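You operate a simulated robot arm through the tools that you are given. There is no shell and no other tool.

You run a simulated two-armed robot. Do the job below in one go: nothing can be reset, and whatever is moved stays where it is left.

Task
Take the blue bracket and put it on the wooden board on the cage. Put the yellow pad on the wooden shelf beside the bins away on the beige plate. Take the pink filter and put it on top of the brown closed carton on the wooden shelf beside the bins. Do these in any order. Set down upright: pink filter.

It is judged by the outcome, as a careful person would: the job done as asked, and still so three seconds after it is handed in. It fails if anything else is knocked over, pushed out of place, dropped, spilled or broken.

Robot
Two 7-joint arms with two-finger grippers on one trunk, on a base that moves. Base frame: it is fixed to the floor where the robot stands at the start and does not move with it; the origin is under the middle of the robot, x ahead of it, y to its left, z up; the surface under the hand at the start is at about z = 954. Units: mm, rad, N and s.
The left shoulder is at the start at [73, 216, 1143], the right one opposite. With the tool pointing down near the work surface each hand reaches from about 100 to 800 mm from the robot's upright axis, wherever it stands, measured 20 degrees to its own side. Places, roughly: beige plate (17x26 cm) [-8220, -9760, 860]; wooden board on the cage [1300, -4200, 800]. Payload 3.18 kg a hand.
Tool frame (each hand has its own): the origin (TCP) lies between the finger pads and is the grasp point; the fingertips stand 30 mm ahead of it; z points along the fingers, y is the line along which they close. The gripper opens to 144 mm; its body begins 103 mm behind the TCP.
Orientation is that of the tool frame in the base frame, as [roll, pitch, yaw] about the fixed x, y, z axes, in that order (R = Rz(yaw) Ry(pitch) Rx(roll)). With the fingers straight down and closing along the base's y, the tool's x points along the base's -x, its y along +y and its z along -z.

Tools
- The arms move only by the tool move_arm. It takes "left_motion", "right_motion" or both (then of equal length, played together; a hand with none holds still); each is a list of rows, each a list of 7 numbers: the shift along the tool's x, y, z in mm, then the turn, a rotation vector about the tool's x, y, z in rad, then the closure, from 0 (fully open) to 1 (shut). In form: [[tx, ty, tz, wx, wy, wz, jaw], ...]. A call has 1 to 20 rows; each row shifts and turns the commanded pose from where the row before left it, along the tool's axes as they then stand. A row lasts 0.2 s, in which the tool goes at most 50 mm and 0.15 rad; a call with a longer step from one row to the next is refused whole, and so is a gripper value outside its range. A pose out of reach is approached as far as the arm can. The call stops where the force on the tool passes 40 N (or 10 N more than at its start, if that is more) or the arm is blocked; 0.2 s more then pass. The fingers move at their own pace (about 186.7 mm/s each) and stop on an object; they squeeze with about 32 N. The grip force told is the motor's: it shows also when the fingers shut on nothing. Time passes only in rows, and 0.2 s behind the last, so rows that do not move let the fingers close. It gives the time, the measured TCP pose, the force on the tool (base axes), the opening and the grip force at its end, in the units of the frame above (readings bear some noise), with the torque about the TCP (base axes, N m) and any sound that the robot's microphone picked up.
- Cameras (640 x 400 px; columns grow to the right, rows downward): "scene" is now at [182.5, 29.1, 1343]; the picture's right is [0.19, -0.98, 0.00], its down [-0.45, -0.09, -0.89] and it looks along [0.87, 0.17, -0.46] (base axes); focal length 276 px, centre (320, 200). "left" rides on the left gripper at [76, -16, -143] in its tool frame; the picture's right is [0.21, 0.98, 0.00], its down [-0.84, 0.18, -0.51] and it looks along [-0.50, 0.11, 0.86] (tool axes); focal length 218 px, centre (320, 200). "right" rides on the right gripper at [76, 16, -143] in its tool frame; the picture's right is [-0.21, 0.98, 0.00], its down [-0.84, -0.18, -0.51] and it looks along [-0.50, -0.11, 0.86] (tool axes); focal length 218 px, centre (320, 200). There is no depth. A picture from a camera that has moved, and an enlarged one, comes with that camera's place and axes in the base frame and with its lens. The place of the scene camera against the robot may be out by one fixed shift of up to 25 mm in any direction.
- get_image(camera): a new picture of that camera. It takes no simulated time.
- move_column(by): moves the trunk up (or, below 0, down) by that many mm; the arms and the scene camera ride with it, the base frame stays. It gives what a move gives, with no picture.
- roll_base(legs): drives the robot by 1 to 6 legs, each [ahead, left, turn to the left] in mm, mm and rad, along the robot's own axes; the way and the turn of a leg run together, so that a leg with both is an arc; at most 1500 mm and 3.142 rad a leg. The arms and the cameras ride along, it lands a little off, and it stops where it bumps. It gives what a move gives.
- pan_tilt(pan, tilt): turns the head with the scene camera to pan (to the left, within 1.396 rad either way) and tilt (down, from -0.506 to 1.204), counted from straight ahead of the robot (the tilt from the chest, where the trunk bows). It gives what a move gives.
- inspect(camera, box): a new picture of the part [left, top, right, bottom] of that camera's present view, enlarged. It takes no simulated time.
- close_job(): hands the job in; it is judged then, once.

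Nothing tells you exact positions but the pictures and the camera data. Unless the task says otherwise, let go and move clear before handing in.

The tools are called after "Request:" as a command line: name --argument value ..., lists and objects as JSON in quotes. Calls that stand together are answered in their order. move_arm: Moves the arms, as the interface text tells. Its arguments: {"type":"object","properties":{"left_motion":{"type":"array"},"right_motion":{"type":"array"}},"required":[]} The other tools are called the same way: move_column (by) moves the trunk up or down; roll_base (legs) drives the base; pan_tilt (pan, tilt) turns the head that bears the scene camera; get_image (camera) takes a picture; inspect (camera, box) takes an enlarged picture of a part of a camera's view; close_job () hands the job in.

At the start:

```text
t: 0.0
left_tool_pos: [434.1, 238.8, 1222.8]
left_ee_rot: [-3.14, 0.0, -3.141]
left_contact_force: [-0.3, -1.5, 0.3]
left_wrist_torque: [0.02, -0.02, -0.01]
left_width: 143.9
left_finger_force: 0.0
right_tool_pos: [330.6, -89.3, 1149.3]
right_ee_rot: [-3.141, -0.002, -3.141]
right_contact_force: [1.1, 0.3, 0.8]
right_wrist_torque: [-0.02, 0.01, 0.0]
right_width: 144.4
right_finger_force: 0.1
trunk travel left (down, up): [-225.0, 144.0]
robot x, y, heading: [-1.3, -3.4, -0.001]
head pan, tilt (commanded): [0.194, 0.482]
```

scene: 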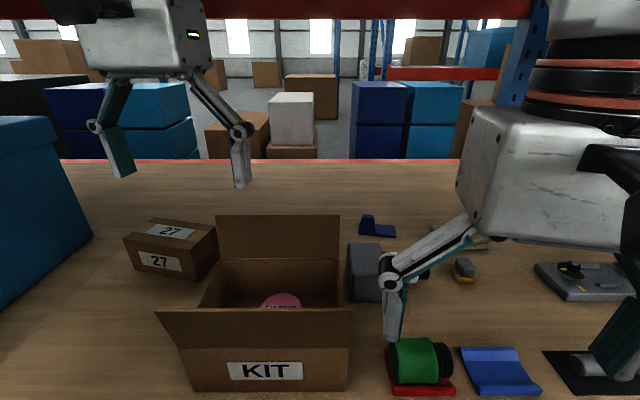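
right: 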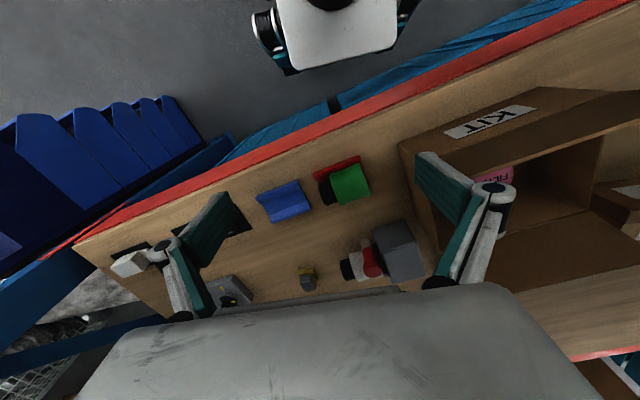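
left: 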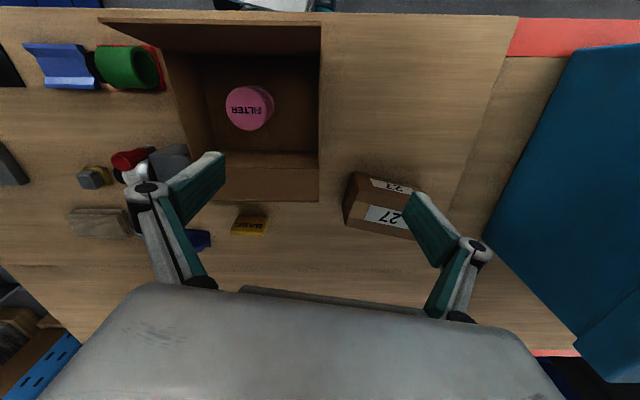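

I see a wooden work surface in front with an open KIT carton holding a pink filter, a closed carton "27", blue parts, a yellow piece and other items. I'll look closer before acting.

Request:
inspect --camera "scene" --box '[100, 180, 360, 400]'

Request:
inspect --camera "scene" --box '[340, 190, 640, 400]'

Request:
inspect --camera "left" --box '[0, 0, 320, 250]'

Request:
inspect --camera "left" --box '[200, 130, 500, 330]'

Request:
inspect --camera "right" --box '[80, 100, 440, 320]'

```text
1.82 times, centred on (230, 290) of scene
camera zoom: at [182.5, 29.1, 1343.0], right [0.19, -0.98, 0.0], down [-0.45, -0.09, -0.89], along [0.87, 0.17, -0.46], focal length 502 px, centre (484, 36)
```

zoom: 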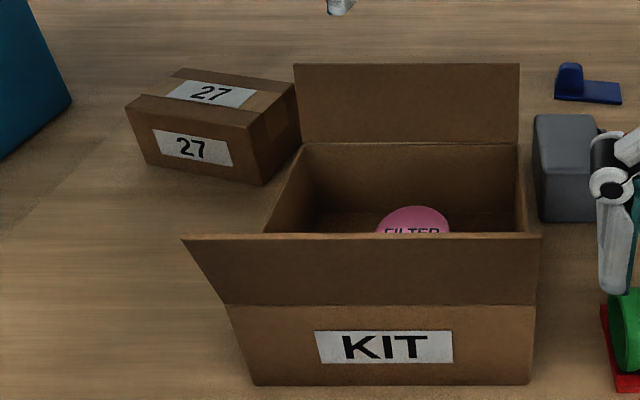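

```text
1.90 times, centred on (490, 295) of scene
camera zoom: at [182.5, 29.1, 1343.0], right [0.19, -0.98, 0.0], down [-0.45, -0.09, -0.89], along [0.87, 0.17, -0.46], focal length 526 px, centre (-4, 19)
```

zoom: 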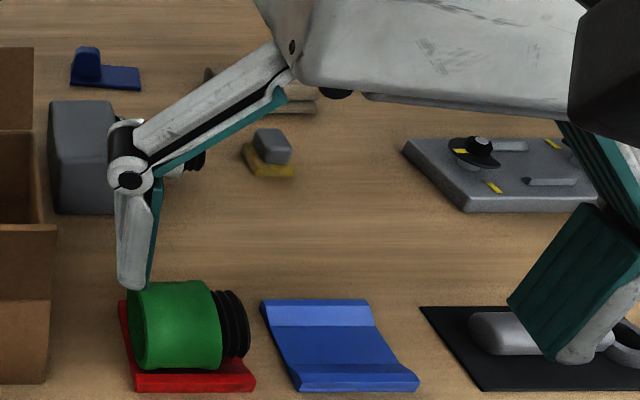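

```text
1.60 times, centred on (160, 125) of left
camera zoom: at [357.2, 220.9, 1365.1], right [-0.21, 0.98, 0.0], down [0.84, 0.18, 0.51], along [0.5, 0.11, -0.86], focal length 349 px, centre (576, 320)
```

zoom: 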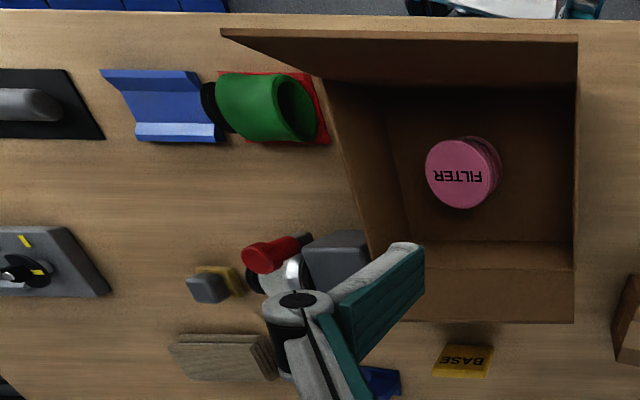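

```text
2.00 times, centred on (350, 230) of left
camera zoom: at [357.2, 220.9, 1365.1], right [-0.21, 0.98, 0.0], down [0.84, 0.18, 0.51], along [0.5, 0.11, -0.86], focal length 436 px, centre (260, 140)
```

zoom: 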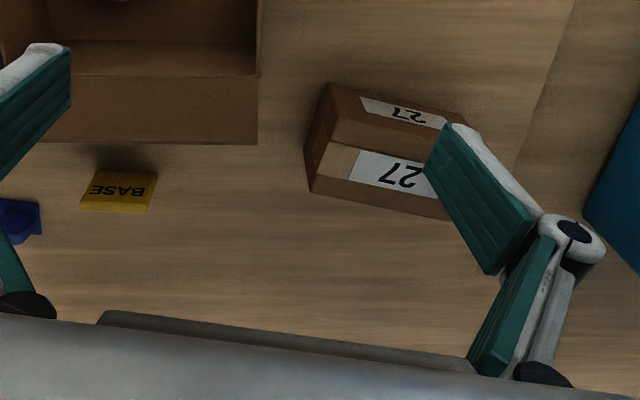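

```text
1.78 times, centred on (260, 210) of right
camera zoom: at [254.0, -73.1, 1292.4], right [0.21, 0.98, 0.0], down [0.84, -0.18, 0.51], along [0.49, -0.11, -0.86], focal length 388 px, centre (427, 182)
```

zoom: 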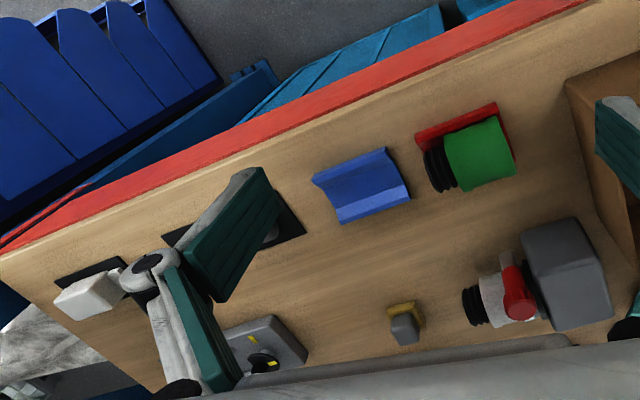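

The shelf in front seems to hold the filter, closed carton 27, an L-shaped blue part, and a yellow "BASE" block. I'll pan the head around to check the surroundings and find any other candidates.

Request:
pan_tilt --pan 1.0 --tilt 0.3

Request:
get_image --camera "scene"

Request:
pan_tilt --pan -1.0 --tilt 0.3

Request:
get_image --camera "scene"

Request:
pan_tilt --pan 0.0 --tilt 0.8

Request:
get_image --camera "scene"

Request:
pan_tilt --pan -0.6 --tilt 0.7

Request:
get_image --camera "scene"

```text
t: 1.1
left_tool_pos: [434.1, 237.7, 1223.7]
left_ee_rot: [-3.139, 0.001, -3.14]
left_contact_force: [-0.3, -0.1, -0.4]
left_wrist_torque: [0.02, -0.01, -0.02]
left_width: 144.2
left_finger_force: 0.1
right_tool_pos: [330.4, -89.9, 1149.1]
right_ee_rot: [3.141, -0.001, -3.142]
right_contact_force: [0.8, 0.0, -0.1]
right_wrist_torque: [-0.06, -0.01, -0.03]
right_width: 143.9
right_finger_force: 0.1
trunk travel left (down, up): [-225.0, 144.0]
robot x, y, heading: [-0.8, -0.5, 0.0]
head pan, tilt (commanded): [1.0, 0.3]
```

```text
taken
camera scene: at [143.3, 90.1, 1359.7], right [0.84, -0.54, 0.0], down [-0.16, -0.25, -0.96], along [0.52, 0.8, -0.3], focal length 276 px, centre (320, 200)
```

scene: 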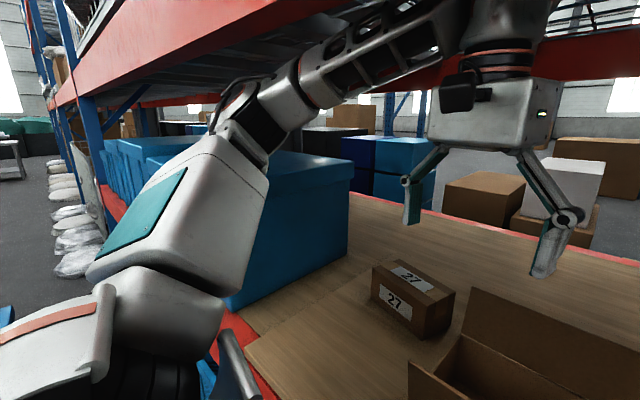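

```text
t: 3.1
left_tool_pos: [434.3, 237.7, 1223.0]
left_ee_rot: [-3.14, 0.0, -3.141]
left_contact_force: [0.7, 0.2, 0.1]
left_wrist_torque: [-0.02, -0.04, 0.0]
left_width: 143.9
left_finger_force: 0.2
right_tool_pos: [331.5, -90.3, 1149.7]
right_ee_rot: [3.141, -0.002, -3.141]
right_contact_force: [-0.3, 0.2, 0.0]
right_wrist_torque: [0.0, 0.0, 0.02]
right_width: 144.2
right_finger_force: 0.1
trunk travel left (down, up): [-225.0, 144.0]
robot x, y, heading: [2.8, -1.3, -0.002]
head pan, tilt (commanded): [-1.0, 0.3]
```

```text
taken
camera scene: at [143.3, -66.9, 1359.7], right [-0.84, -0.54, 0.0], down [-0.16, 0.25, -0.96], along [0.52, -0.8, -0.3], focal length 276 px, centre (320, 200)
```

scene: 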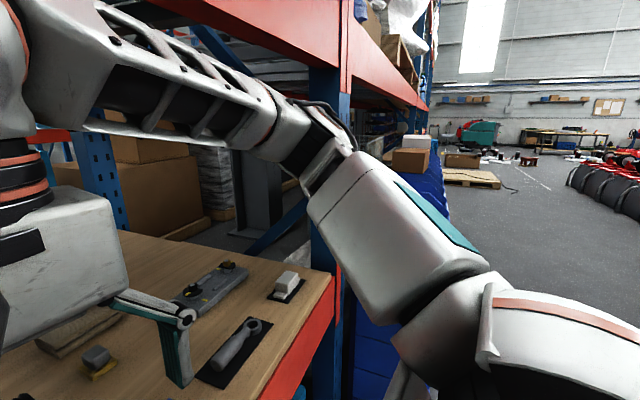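

```text
t: 4.3
left_tool_pos: [433.4, 238.2, 1222.6]
left_ee_rot: [-3.14, 0.0, -3.139]
left_contact_force: [0.6, -0.3, -0.5]
left_wrist_torque: [0.0, -0.04, 0.0]
left_width: 143.7
left_finger_force: 0.0
right_tool_pos: [329.4, -89.4, 1150.1]
right_ee_rot: [-3.14, -0.001, 3.142]
right_contact_force: [0.0, 0.2, 0.2]
right_wrist_torque: [0.02, 0.01, -0.01]
right_width: 144.1
right_finger_force: 0.2
trunk travel left (down, up): [-225.0, 144.0]
robot x, y, heading: [0.9, 1.1, -0.001]
head pan, tilt (commanded): [0.0, 0.799]
```

```text
taken
camera scene: at [173.5, 11.5, 1315.4], right [0.0, -1.0, 0.0], down [-0.72, 0.0, -0.7], along [0.7, 0.0, -0.72], focal length 276 px, centre (320, 200)
```

scene: 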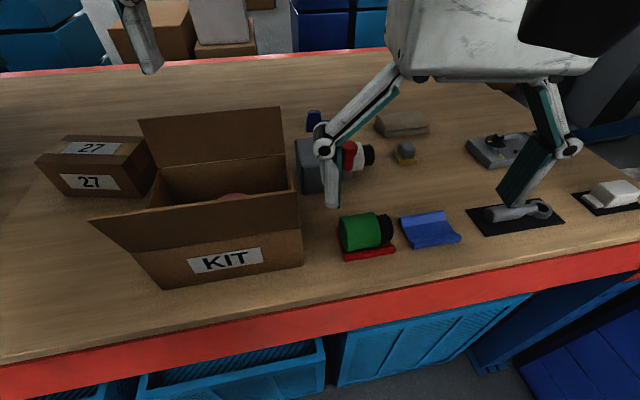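

```text
t: 5.3
left_tool_pos: [433.8, 237.3, 1223.1]
left_ee_rot: [-3.139, 0.002, -3.14]
left_contact_force: [0.2, -1.2, 0.4]
left_wrist_torque: [-0.02, 0.0, -0.02]
left_width: 144.1
left_finger_force: 0.1
right_tool_pos: [330.8, -90.7, 1149.9]
right_ee_rot: [3.141, -0.003, 3.141]
right_contact_force: [0.2, -0.3, -0.9]
right_wrist_torque: [-0.01, 0.03, 0.0]
right_width: 143.8
right_finger_force: 0.1
trunk travel left (down, up): [-225.0, 144.0]
robot x, y, heading: [1.1, 0.5, 0.001]
head pan, tilt (commanded): [-0.6, 0.7]
```

```text
taken
camera scene: at [163.0, -36.3, 1323.6], right [-0.56, -0.83, 0.0], down [-0.53, 0.36, -0.76], along [0.63, -0.43, -0.64], focal length 276 px, centre (320, 200)
```

scene: 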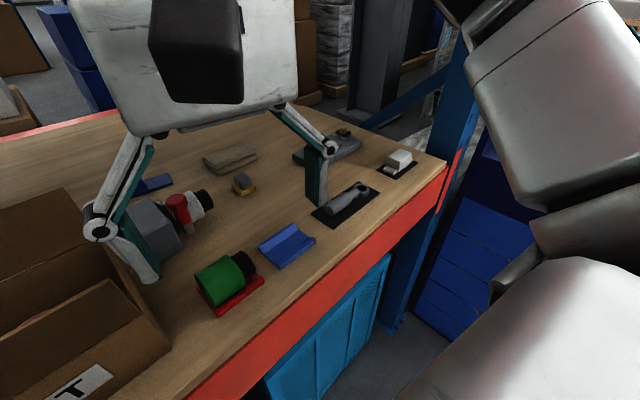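

The shelf surface is at about z=954, and the yellow "BASE" block looks to be near (695, 124) behind the KIT carton. I'll shift the right hand aside to get a clear view of the small items.

Request:
move_arm --right_motion '[[0, -45, -10, 0, 0, 0, 0], [0, -45, -10, 0, 0, 0, 0], [0, -45, -10, 0, 0, 0, 0], [0, -45, -10, 0, 0, 0, 0], [0, 0, 0, 0, 0, 0, 0]]'

Request:
pan_tilt --pan -0.1 --tilt 0.7

Request:
get_image --camera "scene"

Request:
inspect --camera "scene" --box '[240, 60, 440, 185]'

Request:
get_image --camera "right"

```text
t: 6.5
left_tool_pos: [434.0, 240.7, 1223.0]
left_ee_rot: [-3.139, -0.001, -3.141]
left_contact_force: [0.1, 0.3, -0.5]
left_wrist_torque: [-0.08, -0.03, -0.01]
left_width: 144.0
left_finger_force: 0.1
right_tool_pos: [331.8, -269.4, 1186.5]
right_ee_rot: [3.141, 0.001, -3.141]
right_contact_force: [0.0, -0.4, 0.3]
right_wrist_torque: [-0.05, -0.04, -0.03]
right_width: 143.8
right_finger_force: 0.0
trunk travel left (down, up): [-225.0, 144.0]
robot x, y, heading: [-1.6, -2.1, -0.001]
head pan, tilt (commanded): [-0.6, 0.7]
```

```text
t: 7.5
left_tool_pos: [434.3, 238.8, 1223.0]
left_ee_rot: [-3.14, 0.0, -3.14]
left_contact_force: [-0.5, 0.1, 0.2]
left_wrist_torque: [0.04, -0.01, -0.06]
left_width: 144.0
left_finger_force: 0.0
right_tool_pos: [330.6, -270.7, 1186.2]
right_ee_rot: [3.141, -0.001, -3.141]
right_contact_force: [0.0, -0.4, 0.4]
right_wrist_torque: [0.0, -0.03, -0.02]
right_width: 143.9
right_finger_force: 0.1
trunk travel left (down, up): [-225.0, 144.0]
robot x, y, heading: [3.3, -2.3, 0.005]
head pan, tilt (commanded): [-0.099, 0.7]
```

```text
taken
camera scene: at [177.3, 3.1, 1323.6], right [-0.1, -0.99, 0.0], down [-0.64, 0.06, -0.76], along [0.76, -0.08, -0.64], focal length 276 px, centre (320, 200)
```

scene: 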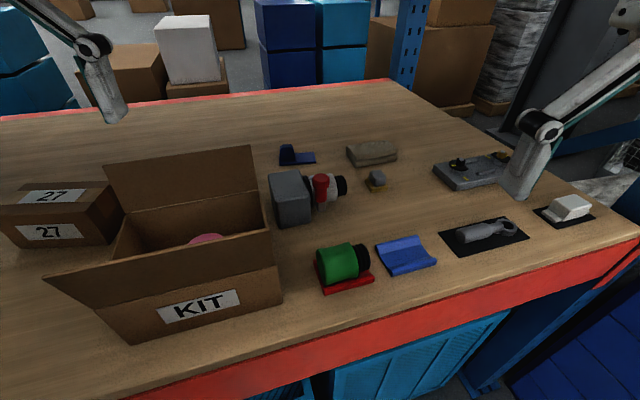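

```text
3.20 times, centred on (340, 122) of scene
camera zoom: at [177.3, 3.1, 1323.6], right [-0.1, -0.99, 0.0], down [-0.64, 0.06, -0.76], along [0.76, -0.08, -0.64], focal length 883 px, centre (256, 448)
```

zoom: 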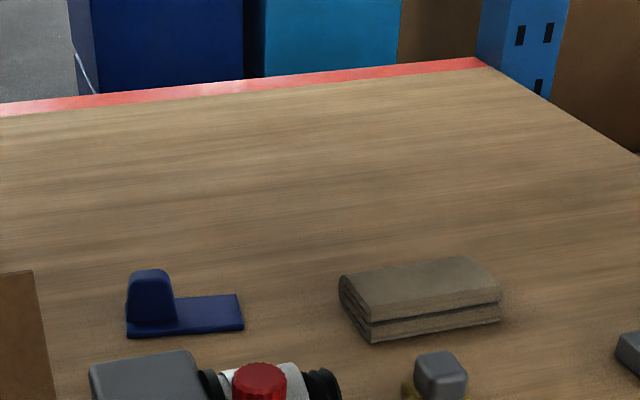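

```text
taken
camera right: at [254.7, -253.7, 1328.2], right [0.21, 0.98, 0.0], down [0.84, -0.18, 0.51], along [0.49, -0.11, -0.86], focal length 218 px, centre (320, 200)
```

right: 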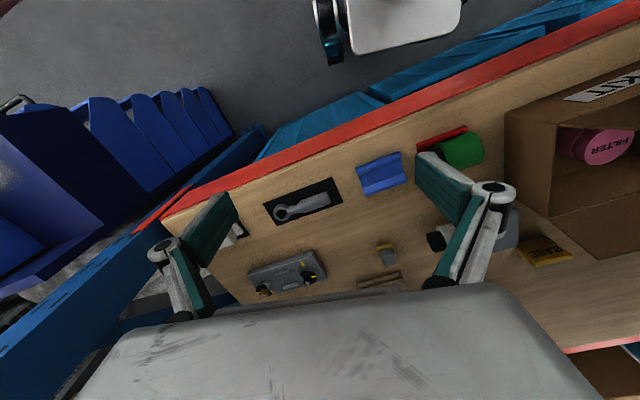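

I see two blue parts (a dark-blue L shape at the back, a lighter blue folded part in front) and two yellow candidates. I'll zoom on each to identify them.

Request:
inspect --camera "scene" --box '[340, 130, 420, 210]'

Request:
inspect --camera "right" --box '[340, 130, 500, 290]'

Request:
inspect --camera "scene" --box '[300, 210, 460, 310]'

Request:
inspect --camera "right" --box '[500, 60, 640, 300]'

Request:
inspect --camera "left" --box '[20, 150, 300, 260]'

```text
5.00 times, centred on (380, 170) of scene
camera zoom: at [177.3, 3.1, 1323.6], right [-0.1, -0.99, 0.0], down [-0.64, 0.06, -0.76], along [0.76, -0.08, -0.64], focal length 1380 px, centre (20, 350)
```

zoom: 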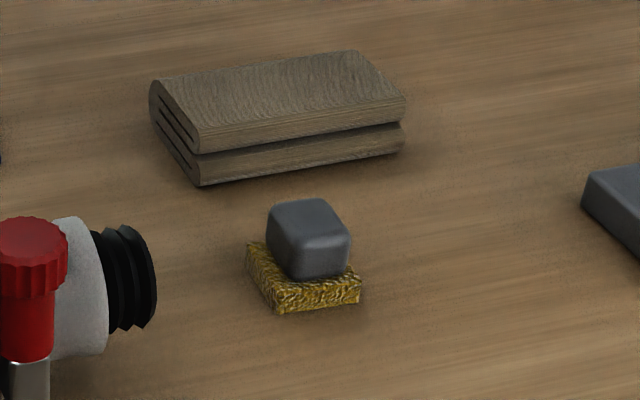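

```text
2.50 times, centred on (420, 210) of right
camera zoom: at [254.7, -253.7, 1328.2], right [0.21, 0.98, 0.0], down [0.84, -0.18, 0.51], along [0.49, -0.11, -0.86], focal length 546 px, centre (70, 175)
```

zoom: 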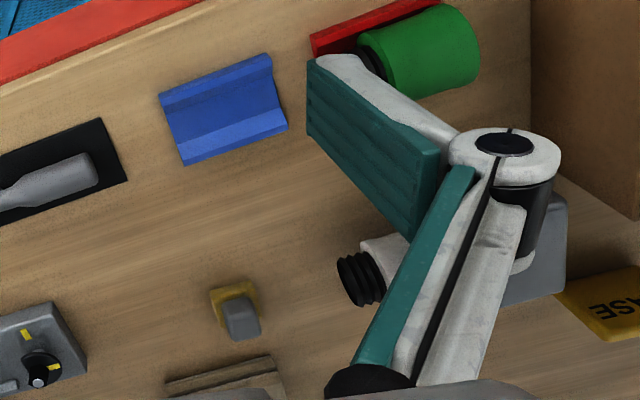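

```text
4.00 times, centred on (380, 260) of scene
camera zoom: at [177.3, 3.1, 1323.6], right [-0.1, -0.99, 0.0], down [-0.64, 0.06, -0.76], along [0.76, -0.08, -0.64], focal length 1104 px, centre (80, -40)
```

zoom: 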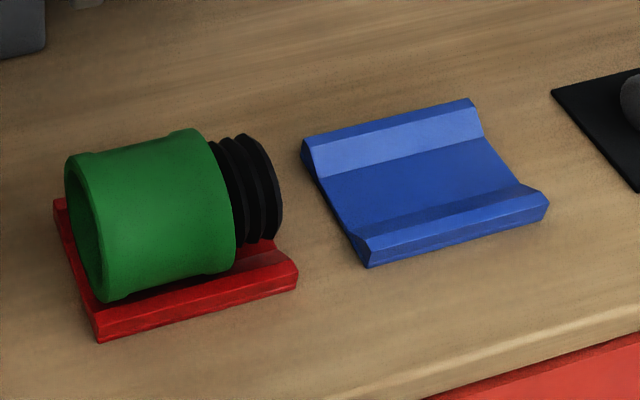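

```text
1.67 times, centred on (570, 180) of right
camera zoom: at [254.7, -253.7, 1328.2], right [0.21, 0.98, 0.0], down [0.84, -0.18, 0.51], along [0.49, -0.11, -0.86], focal length 364 px, centre (-97, 233)
```

zoom: 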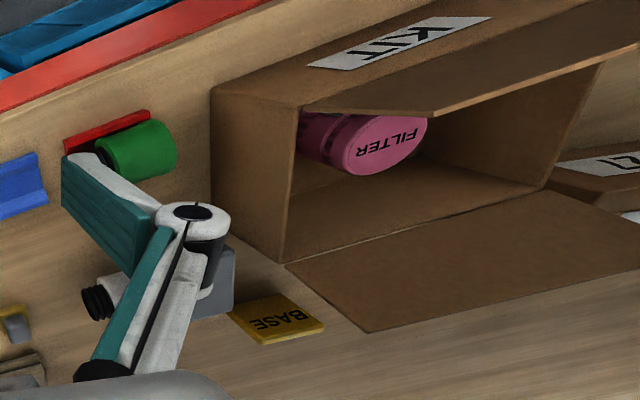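

```text
2.29 times, centred on (160, 205) of left
camera zoom: at [357.1, 220.9, 1365.1], right [-0.21, 0.98, 0.0], down [0.84, 0.18, 0.51], along [0.5, 0.11, -0.86], focal length 499 px, centre (686, 189)
```

zoom: 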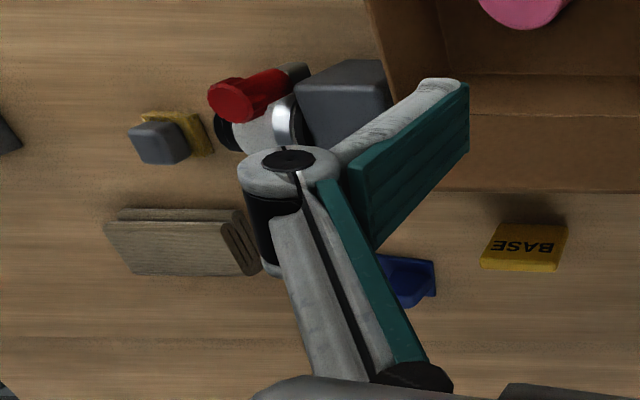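

The two yellow candidates are a flat "BASE" slab and a small gray-gripped textured pad. Before deciding, I'll get better views from the left hand's camera, moving it back above the KIT carton.

Request:
move_arm --left_motion '[[40, -30, -10, 0, 0, 0, 0], [40, -30, -10, 0, 0, 0, 0], [40, -30, -10, 0, 0, 0, 0], [14, -18, 0, 0, 0, 0, 0], [0, 0, 0, 0, 0, 0, 0]]'

Request:
get_image --camera "left"

Request:
inspect --camera "left" --box '[180, 100, 440, 260]'

Request:
get_image --camera "scene"

```text
refused: row 1 steps farther than a row can; nothing moved
```

```text
taken
camera left: at [357.1, 220.9, 1365.1], right [-0.21, 0.98, 0.0], down [0.84, 0.18, 0.51], along [0.5, 0.11, -0.86], focal length 218 px, centre (320, 200)
```

left: 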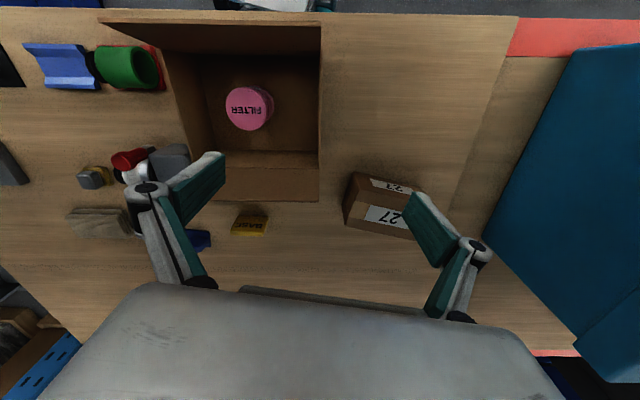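

```text
2.46 times, centred on (310, 180) of left
camera zoom: at [357.1, 220.9, 1365.1], right [-0.21, 0.98, 0.0], down [0.84, 0.18, 0.51], along [0.5, 0.11, -0.86], focal length 537 px, centre (345, 249)
```

zoom: 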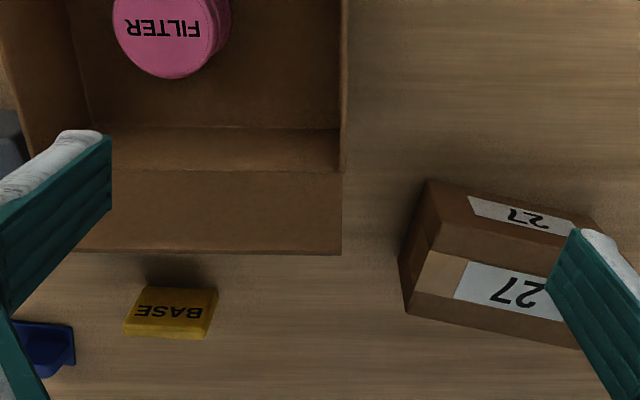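

```text
taken
camera scene: at [177.3, 3.1, 1323.6], right [-0.1, -0.99, 0.0], down [-0.64, 0.06, -0.76], along [0.76, -0.08, -0.64], focal length 276 px, centre (320, 200)
```

scene: 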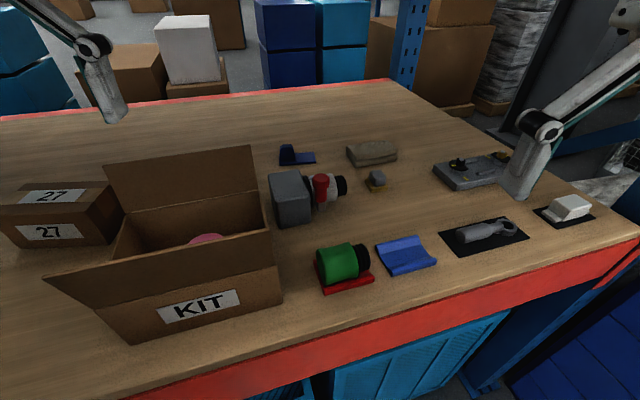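

The step was slightly too long, so I'll redo the move with smaller rows to bring the left camera above the KIT carton.

Request:
move_arm --left_motion '[[34, -27, -7, 0, 0, 0, 0], [34, -27, -7, 0, 0, 0, 0], [34, -27, -7, 0, 0, 0, 0], [34, -27, -7, 0, 0, 0, 0], [0, 0, 0, 0, 0, 0, 0]]'

Request:
get_image --camera "left"

Request:
inspect --camera "left" --box '[180, 40, 460, 260]'

Request:
inspect --camera "left" --box '[100, 130, 340, 290]'

```text
t: 8.6
left_tool_pos: [357.3, 170.4, 1231.7]
left_ee_rot: [-3.104, -0.143, -2.924]
left_contact_force: [0.6, -0.3, -0.1]
left_wrist_torque: [0.0, 0.01, -0.04]
left_width: 144.1
left_finger_force: 0.0
right_tool_pos: [334.0, -270.8, 1189.5]
right_ee_rot: [3.136, 0.02, 3.135]
right_contact_force: [-0.5, 1.0, 1.0]
right_wrist_torque: [-0.05, 0.02, 0.02]
right_width: 144.1
right_finger_force: 0.0
trunk travel left (down, up): [-225.0, 144.0]
robot x, y, heading: [-2.0, 6.9, -0.01]
head pan, tilt (commanded): [-0.099, 0.7]
stopped in row 5 (left hand): the arm was blocked; the commanded pose is now the measured one
```

```text
taken
camera left: at [304.8, 147.4, 1385.2], right [-0.42, 0.91, -0.01], down [0.84, 0.39, 0.37], along [0.34, 0.15, -0.93], focal length 218 px, centre (320, 200)
```

left: 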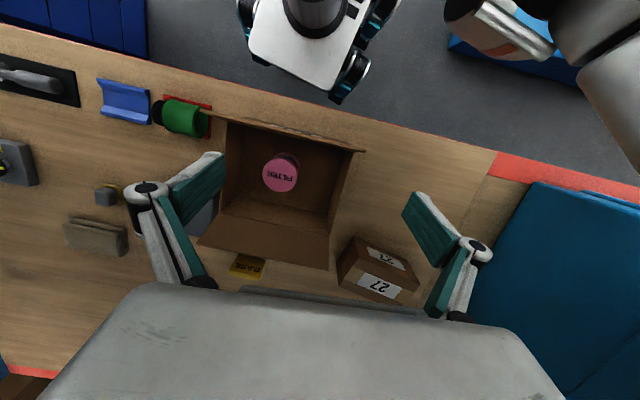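

```text
1.82 times, centred on (320, 150) of left
camera zoom: at [304.8, 147.4, 1385.2], right [-0.42, 0.91, -0.01], down [0.84, 0.39, 0.37], along [0.34, 0.15, -0.93], focal length 397 px, centre (320, 291)
```

zoom: 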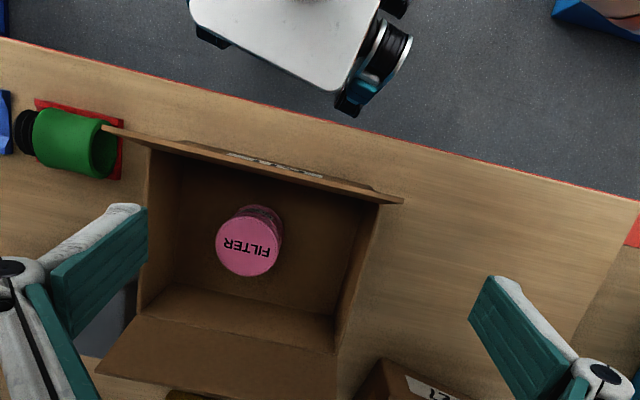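

```text
2.50 times, centred on (220, 210) of left
camera zoom: at [304.8, 147.4, 1385.2], right [-0.42, 0.91, -0.01], down [0.84, 0.39, 0.37], along [0.34, 0.15, -0.93], focal length 546 px, centre (570, 175)
```

zoom: 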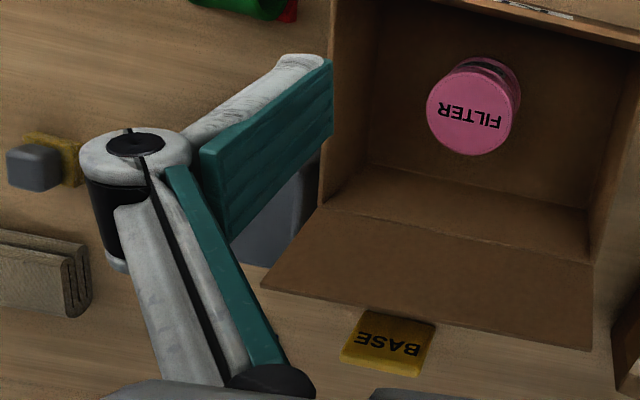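

The left arm was reported blocked; I need to see what it met, so I'll look left.

Request:
pan_tilt --pan 1.0 --tilt 0.3

Request:
get_image --camera "scene"

Request:
pan_tilt --pan 0.5 --tilt -0.3

Request:
get_image --camera "scene"

```text
t: 9.9
left_tool_pos: [356.6, 170.4, 1234.1]
left_ee_rot: [-3.102, -0.144, -2.927]
left_contact_force: [0.3, -0.2, 0.1]
left_wrist_torque: [0.01, 0.02, 0.0]
left_width: 144.0
left_finger_force: 0.1
right_tool_pos: [334.2, -272.3, 1187.7]
right_ee_rot: [3.136, 0.014, 3.133]
right_contact_force: [-1.1, -0.4, 0.1]
right_wrist_torque: [-0.03, 0.0, 0.0]
right_width: 144.0
right_finger_force: 0.0
trunk travel left (down, up): [-225.0, 144.0]
robot x, y, heading: [-2.2, 0.1, -0.004]
head pan, tilt (commanded): [1.0, 0.3]
```

```text
taken
camera scene: at [154.7, 94.5, 1358.3], right [0.84, -0.55, 0.0], down [-0.17, -0.25, -0.95], along [0.52, 0.8, -0.3], focal length 276 px, centre (320, 200)
```

scene: 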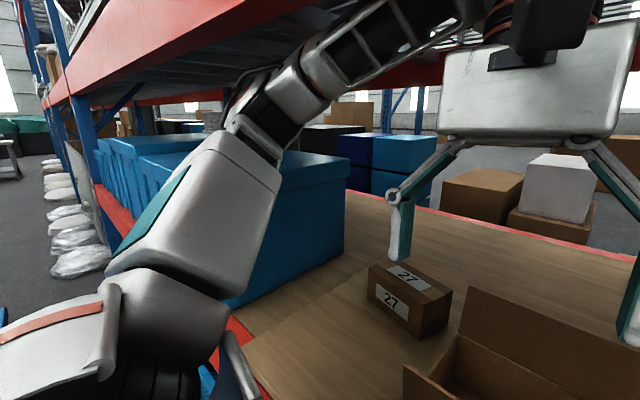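

```text
t: 10.9
left_tool_pos: [356.4, 170.6, 1233.5]
left_ee_rot: [-3.102, -0.144, -2.927]
left_contact_force: [1.5, -0.6, -0.3]
left_wrist_torque: [0.02, -0.03, 0.0]
left_width: 144.2
left_finger_force: 0.0
right_tool_pos: [334.9, -271.5, 1186.5]
right_ee_rot: [3.136, 0.016, 3.135]
right_contact_force: [-0.5, 0.1, 1.0]
right_wrist_torque: [0.0, 0.0, 0.01]
right_width: 144.0
right_finger_force: 0.1
trunk travel left (down, up): [-225.0, 144.0]
robot x, y, heading: [5.8, 2.0, -0.008]
head pan, tilt (commanded): [0.499, -0.3]
```

```text
taken
camera scene: at [173.3, 53.6, 1411.4], right [0.47, -0.88, 0.0], down [0.25, 0.14, -0.96], along [0.84, 0.45, 0.29], focal length 276 px, centre (320, 200)
```

scene: 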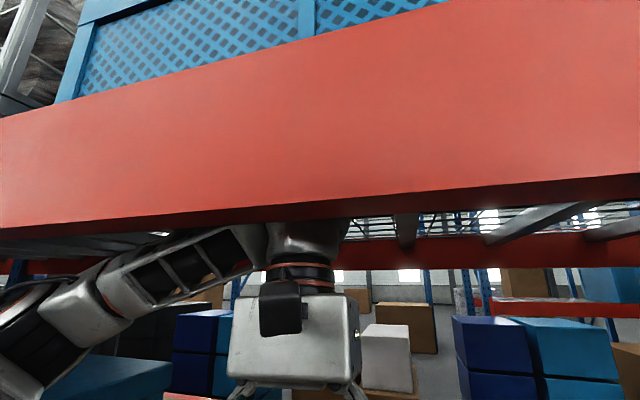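

The wrist met the red upper shelf beam (its underside is around z≈1450), so I must keep the hands lower under it. I'll lower the left hand and straighten it to match the carton's ~10° yaw.

Request:
move_arm --left_motion '[[-10, 0, 25, -0.01, -0.05, 0.008, 0], [-10, 0, 25, -0.01, -0.05, 0.008, 0], [-5, 0, 25, -0.02, -0.044, 0.009, 0], [0, 0, 0, 0, 0, 0, 0]]'

Request:
get_image --camera "left"

Request:
inspect --camera "left" --box '[180, 40, 460, 260]'

```text
t: 11.9
left_tool_pos: [364.2, 166.0, 1161.0]
left_ee_rot: [3.14, 0.018, -2.956]
left_contact_force: [0.8, 0.1, -0.3]
left_wrist_torque: [0.0, 0.03, -0.01]
left_width: 143.8
left_finger_force: 0.1
right_tool_pos: [325.1, -276.3, 1189.4]
right_ee_rot: [3.132, 0.025, 3.135]
right_contact_force: [1.2, 0.3, -0.7]
right_wrist_torque: [-0.03, 0.02, 0.01]
right_width: 143.9
right_finger_force: 0.0
trunk travel left (down, up): [-225.0, 144.0]
robot x, y, heading: [2.3, 0.1, -0.006]
head pan, tilt (commanded): [0.499, -0.3]
```

```text
taken
camera left: at [288.8, 134.8, 1301.5], right [-0.38, 0.92, 0.0], down [0.79, 0.33, 0.52], along [0.48, 0.2, -0.85], focal length 218 px, centre (320, 200)
```

left: 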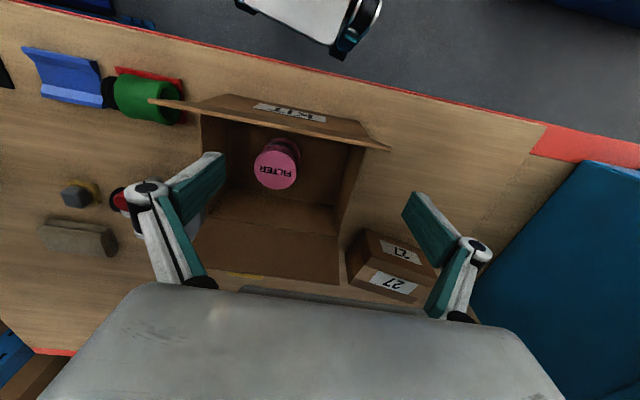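

```text
1.82 times, centred on (320, 150) of left
camera zoom: at [288.8, 134.8, 1301.5], right [-0.38, 0.92, 0.0], down [0.79, 0.33, 0.52], along [0.48, 0.2, -0.85], focal length 397 px, centre (320, 291)
```

zoom: 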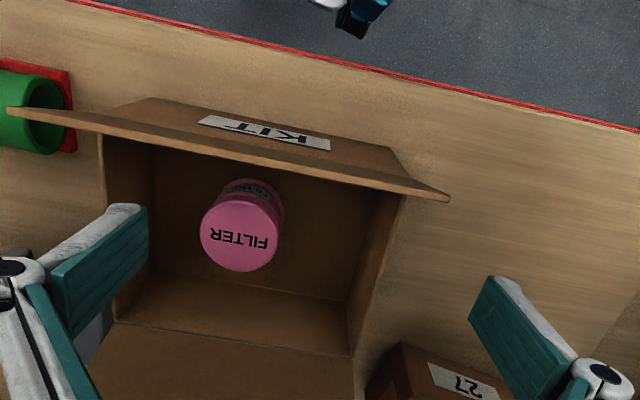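

The carton rim appears to be at about z≈1030 with the flaps up to about 1120, and the filter top at about (426, 125, 1025). I'll bring the left hand above the filter with the fingers partly closed and check alignment.

Request:
move_arm --left_motion '[[0, 0, -25, 0, 0, 0, 0.2], [-17.5, -17, 0, 0, 0, 0, 0.2], [-17.5, -17, 0, 0, 0, 0, 0.2], [-17.5, -17, 0, 0, 0, 0, 0.2], [0, 0, 0, 0, 0, 0, 0.2]]'

Request:
get_image --camera "left"

Request:
inspect --camera "left" --box '[200, 60, 440, 220]'

Request:
pan_tilt --pan 0.2 --tilt 0.5

Request:
get_image --camera "scene"

```text
t: 13.1
left_tool_pos: [424.3, 126.1, 1186.3]
left_ee_rot: [3.139, 0.018, -2.958]
left_contact_force: [0.1, 0.5, -0.1]
left_wrist_torque: [-0.06, -0.01, 0.0]
left_width: 115.1
left_finger_force: 0.0
right_tool_pos: [325.7, -275.5, 1189.4]
right_ee_rot: [3.132, 0.026, 3.133]
right_contact_force: [0.4, 0.6, 0.1]
right_wrist_torque: [0.0, -0.01, 0.01]
right_width: 144.1
right_finger_force: 0.0
trunk travel left (down, up): [-225.0, 144.0]
robot x, y, heading: [4.3, 3.1, -0.013]
head pan, tilt (commanded): [0.499, -0.3]
```

```text
taken
camera left: at [348.3, 94.9, 1327.5], right [-0.39, 0.92, 0.0], down [0.79, 0.33, 0.52], along [0.48, 0.2, -0.85], focal length 218 px, centre (320, 200)
```

left: 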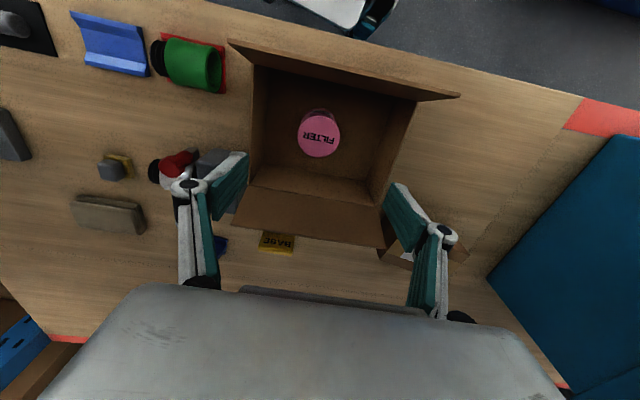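

```text
2.50 times, centred on (320, 140) of left
camera zoom: at [348.3, 94.9, 1327.5], right [-0.39, 0.92, 0.0], down [0.79, 0.33, 0.52], along [0.48, 0.2, -0.85], focal length 546 px, centre (320, 350)
```

zoom: 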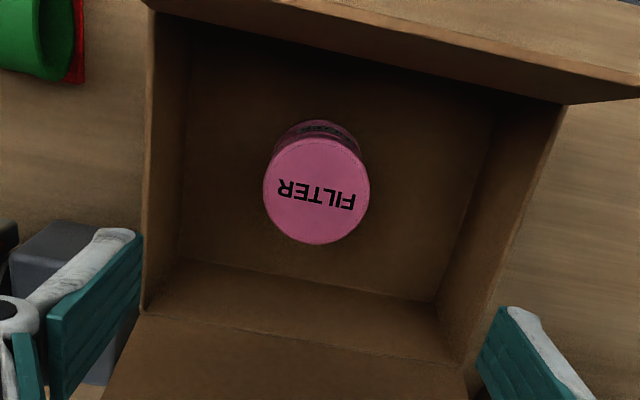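

```text
t: 14.3
left_tool_pos: [424.1, 127.3, 1184.6]
left_ee_rot: [3.137, 0.016, -2.954]
left_contact_force: [0.2, -0.2, 0.2]
left_wrist_torque: [0.01, 0.02, 0.03]
left_width: 115.2
left_finger_force: 0.0
right_tool_pos: [324.6, -276.8, 1188.8]
right_ee_rot: [3.134, 0.023, 3.135]
right_contact_force: [-0.6, 0.1, 0.1]
right_wrist_torque: [-0.03, -0.02, -0.02]
right_width: 143.7
right_finger_force: 0.1
trunk travel left (down, up): [-225.0, 144.0]
robot x, y, heading: [0.1, 2.5, -0.012]
head pan, tilt (commanded): [0.201, 0.499]
```

```text
taken
camera scene: at [182.3, 29.1, 1341.4], right [0.19, -0.98, 0.0], down [-0.47, -0.09, -0.88], along [0.86, 0.17, -0.48], focal length 276 px, centre (320, 200)
```

scene: 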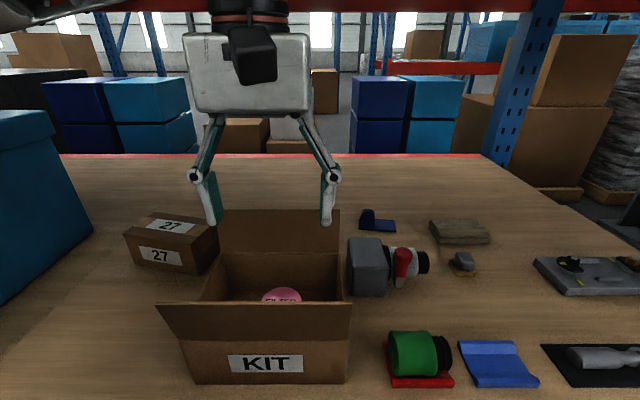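

The filter top is centred at about (425, 124) with a diameter of about 58 mm, right beneath the left hand. I'll descend and grip it.

Request:
move_arm --left_motion '[[0, -2, 0, 0, 0.018, 0, 0.36], [0, 0, 43, 0, 0, 0, 0.36], [0, 0, 43, 0, 0, 0, 0.36], [0, 0, 43, 0, 0, 0, 0.36], [0, 0, 30, 0, 0, 0, 0.36], [0, 0, 10, 0, 0, 0, 0.36], [0, 0, 0, 0, 0, 0, 0.36]]'

Request:
get_image --camera "left"

Request:
get_image --camera "scene"

```text
t: 15.9
left_tool_pos: [425.4, 122.8, 1017.4]
left_ee_rot: [3.14, -0.001, -2.954]
left_contact_force: [-0.5, -0.4, -0.6]
left_wrist_torque: [0.01, 0.03, 0.03]
left_width: 92.0
left_finger_force: 0.0
right_tool_pos: [325.9, -276.0, 1188.9]
right_ee_rot: [3.133, 0.024, 3.135]
right_contact_force: [-0.3, 0.6, -0.3]
right_wrist_torque: [-0.01, 0.01, -0.02]
right_width: 144.0
right_finger_force: 0.0
trunk travel left (down, up): [-225.0, 144.0]
robot x, y, heading: [-4.0, 2.6, -0.01]
head pan, tilt (commanded): [0.201, 0.499]
```

```text
taken
camera left: at [352.6, 92.9, 1160.2], right [-0.39, 0.92, 0.0], down [0.8, 0.33, 0.51], along [0.47, 0.2, -0.86], focal length 218 px, centre (320, 200)
```

left: 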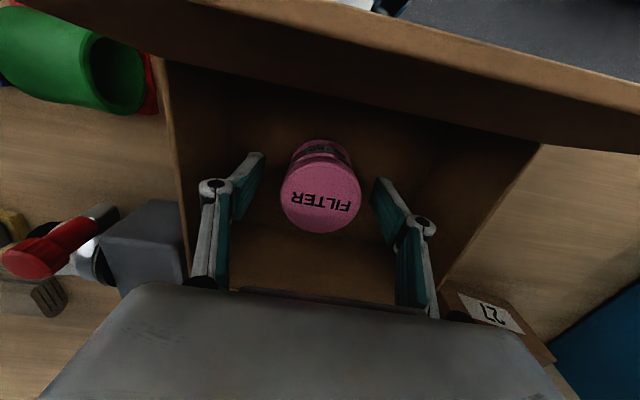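

```text
taken
camera scene: at [182.2, 29.2, 1341.4], right [0.19, -0.98, 0.0], down [-0.47, -0.09, -0.88], along [0.86, 0.17, -0.48], focal length 276 px, centre (320, 200)
```

scene: 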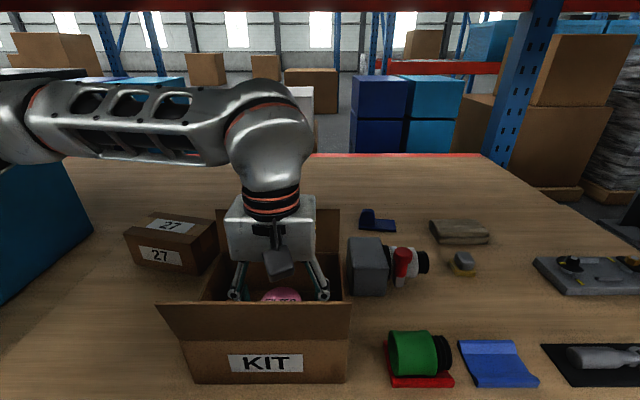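

The filter sits centred between the fingers. Closing on it.

Request:
move_arm --left_motion '[[0, 0, 0, 0, 0, 0, 0.5], [0, 0, 0, 0, 0, 0, 0.6], [0, 0, 0, 0, 0, 0, 0.7], [0, 0, 0, 0, 0, 0, 0.75], [0, 0, 0, 0, 0, 0, 0.75]]'

Request:
get_image --camera "left"

```text
t: 17.1
left_tool_pos: [425.1, 123.6, 1019.0]
left_ee_rot: [3.138, -0.001, -2.955]
left_contact_force: [-0.2, -0.2, -0.2]
left_wrist_torque: [-0.04, -0.01, 0.0]
left_width: 58.4
left_finger_force: 32.2
right_tool_pos: [325.8, -276.4, 1188.9]
right_ee_rot: [3.133, 0.025, 3.135]
right_contact_force: [0.3, 0.3, 0.5]
right_wrist_torque: [0.01, -0.03, -0.02]
right_width: 144.3
right_finger_force: 0.0
trunk travel left (down, up): [-225.0, 144.0]
robot x, y, heading: [-0.2, -0.8, -0.007]
head pan, tilt (commanded): [0.201, 0.499]
```

```text
taken
camera left: at [352.7, 92.7, 1160.4], right [-0.39, 0.92, 0.0], down [0.8, 0.33, 0.51], along [0.47, 0.2, -0.86], focal length 218 px, centre (320, 200)
```

left: 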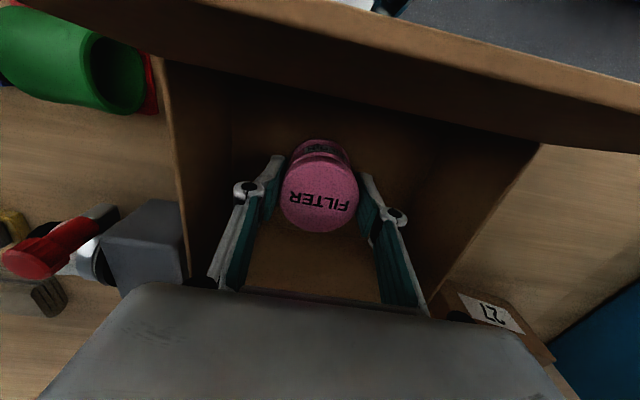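

Grip is firm at 58.4 mm. I'll lift the filter clear of the carton and view.

Request:
move_arm --left_motion '[[0, 0, -20, 0, 0, 0, 0.75], [0, 0, -40, 0, 0, 0, 0.75], [0, 0, -40, 0, 0, 0, 0.75], [0, 0, -40, 0, 0, 0, 0.75], [0, 0, -25, 0, 0, 0, 0.75], [0, 0, 0, 0, 0, 0, 0.75]]'

Request:
get_image --camera "scene"

Request:
get_image --camera "left"

```text
t: 18.5
left_tool_pos: [426.5, 125.2, 1183.1]
left_ee_rot: [3.139, -0.003, -2.955]
left_contact_force: [0.6, 0.6, -1.1]
left_wrist_torque: [-0.05, 0.02, -0.02]
left_width: 58.7
left_finger_force: 32.3
right_tool_pos: [325.6, -275.9, 1188.7]
right_ee_rot: [3.133, 0.025, 3.133]
right_contact_force: [0.3, -0.3, -0.2]
right_wrist_torque: [0.01, -0.01, 0.01]
right_width: 144.1
right_finger_force: 0.0
trunk travel left (down, up): [-225.0, 144.0]
robot x, y, heading: [-0.5, 1.1, -0.007]
head pan, tilt (commanded): [0.201, 0.499]
```

```text
taken
camera scene: at [182.6, 29.2, 1341.2], right [0.19, -0.98, 0.0], down [-0.47, -0.09, -0.88], along [0.86, 0.17, -0.48], focal length 276 px, centre (320, 200)
```

scene: 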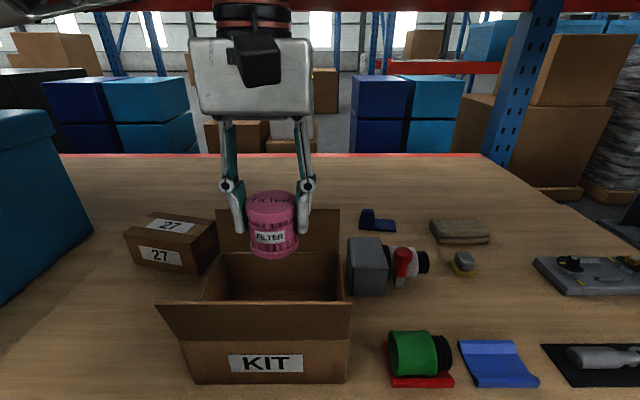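

```text
taken
camera left: at [354.6, 94.8, 1324.5], right [-0.39, 0.92, 0.0], down [0.8, 0.33, 0.51], along [0.47, 0.2, -0.86], focal length 218 px, centre (320, 200)
```

left: 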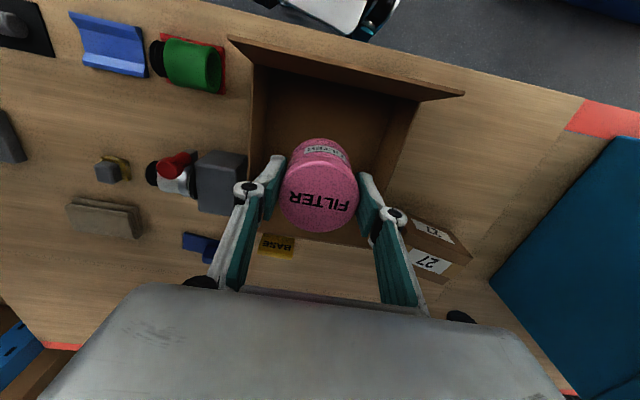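

The filter is held upright. I'll zoom in to measure its height below the fingers and the closed carton's top.

Request:
inspect --camera "scene" --box '[200, 160, 340, 280]'

Request:
inspect --camera "scene" --box '[100, 190, 240, 290]'

Request:
inspect --camera "left" --box '[360, 180, 500, 300]'

```text
3.33 times, centred on (270, 220) of scene
camera zoom: at [182.6, 29.2, 1341.2], right [0.19, -0.98, 0.0], down [-0.47, -0.09, -0.88], along [0.86, 0.17, -0.48], focal length 920 px, centre (487, 133)
```

zoom: 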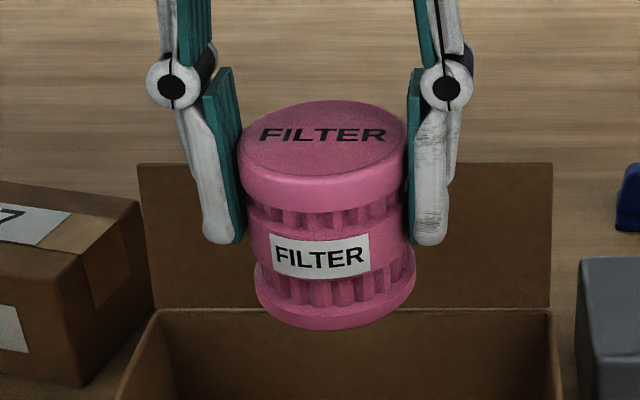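

```text
4.00 times, centred on (170, 240) of scene
camera zoom: at [182.6, 29.2, 1341.2], right [0.19, -0.98, 0.0], down [-0.47, -0.09, -0.88], along [0.86, 0.17, -0.48], focal length 1104 px, centre (920, 40)
```

zoom: 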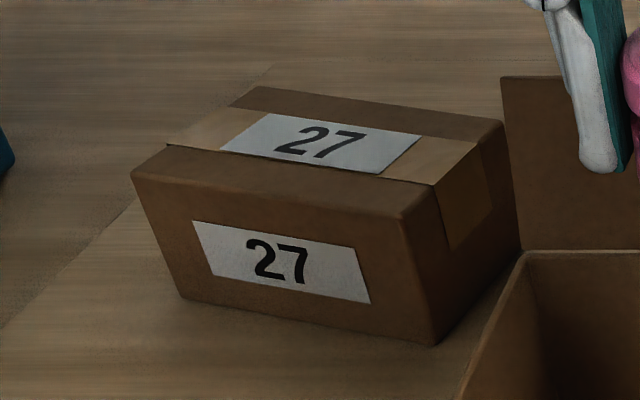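

```text
3.33 times, centred on (430, 240) of left
camera zoom: at [354.6, 94.8, 1324.5], right [-0.39, 0.92, 0.0], down [0.8, 0.33, 0.51], along [0.47, 0.2, -0.86], focal length 728 px, centre (-47, 67)
```

zoom: 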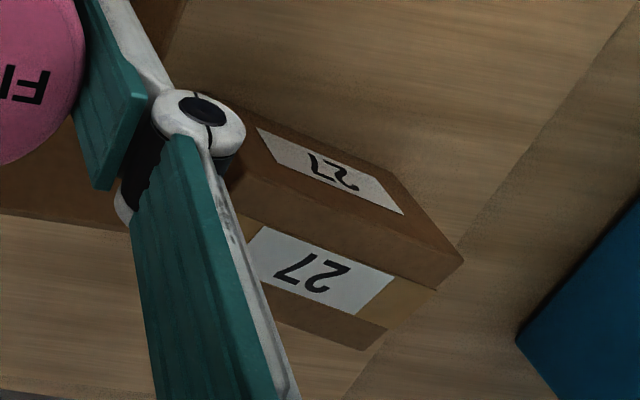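

The filter's bottom is roughly 45–60 mm below the TCP. I'll move left out of the carton first, then re-measure the closed carton.

Request:
move_arm --left_motion '[[0, 40, 0, 0, 0, 0, 0.75], [0, 45, 0, 0, 0, 0, 0.75], [0, 45, 0, 0, 0, 0, 0.75], [0, 45, 0, 0, 0, 0, 0.75], [0, 40, 0, 0, 0, 0, 0.75], [0, 0, 0, 0, 0, 0, 0.75]]'

Request:
get_image --camera "left"

Request:
get_image --camera "scene"

```text
t: 19.9
left_tool_pos: [385.8, 337.2, 1180.8]
left_ee_rot: [3.139, 0.0, -2.956]
left_contact_force: [0.5, -0.1, 0.0]
left_wrist_torque: [0.01, 0.03, -0.01]
left_width: 58.5
left_finger_force: 32.4
right_tool_pos: [325.6, -276.4, 1188.5]
right_ee_rot: [3.134, 0.024, 3.134]
right_contact_force: [-0.8, -0.8, 0.9]
right_wrist_torque: [0.03, 0.02, -0.02]
right_width: 144.0
right_finger_force: 0.0
trunk travel left (down, up): [-225.0, 144.0]
robot x, y, heading: [0.7, -0.4, -0.004]
head pan, tilt (commanded): [0.201, 0.499]
```

```text
taken
camera left: at [312.8, 305.1, 1323.9], right [-0.39, 0.92, 0.0], down [0.8, 0.33, 0.51], along [0.47, 0.2, -0.86], focal length 218 px, centre (320, 200)
```

left: 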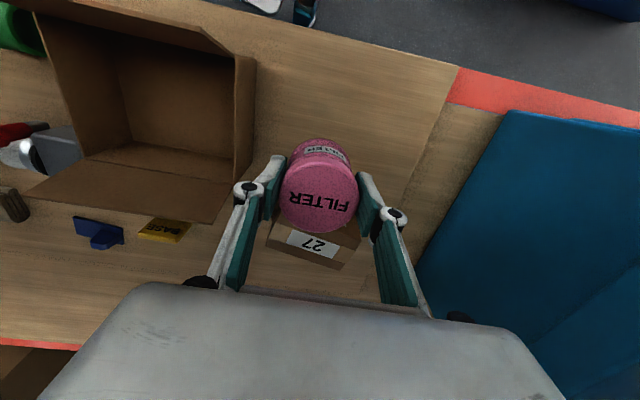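

```text
taken
camera scene: at [182.7, 28.1, 1341.3], right [0.19, -0.98, 0.0], down [-0.47, -0.09, -0.88], along [0.86, 0.17, -0.48], focal length 276 px, centre (320, 200)
```

scene: 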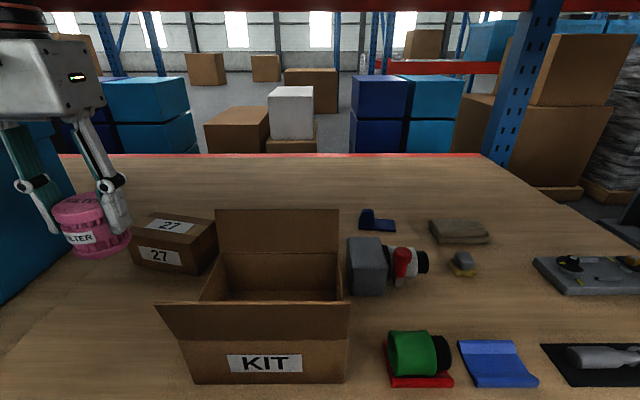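

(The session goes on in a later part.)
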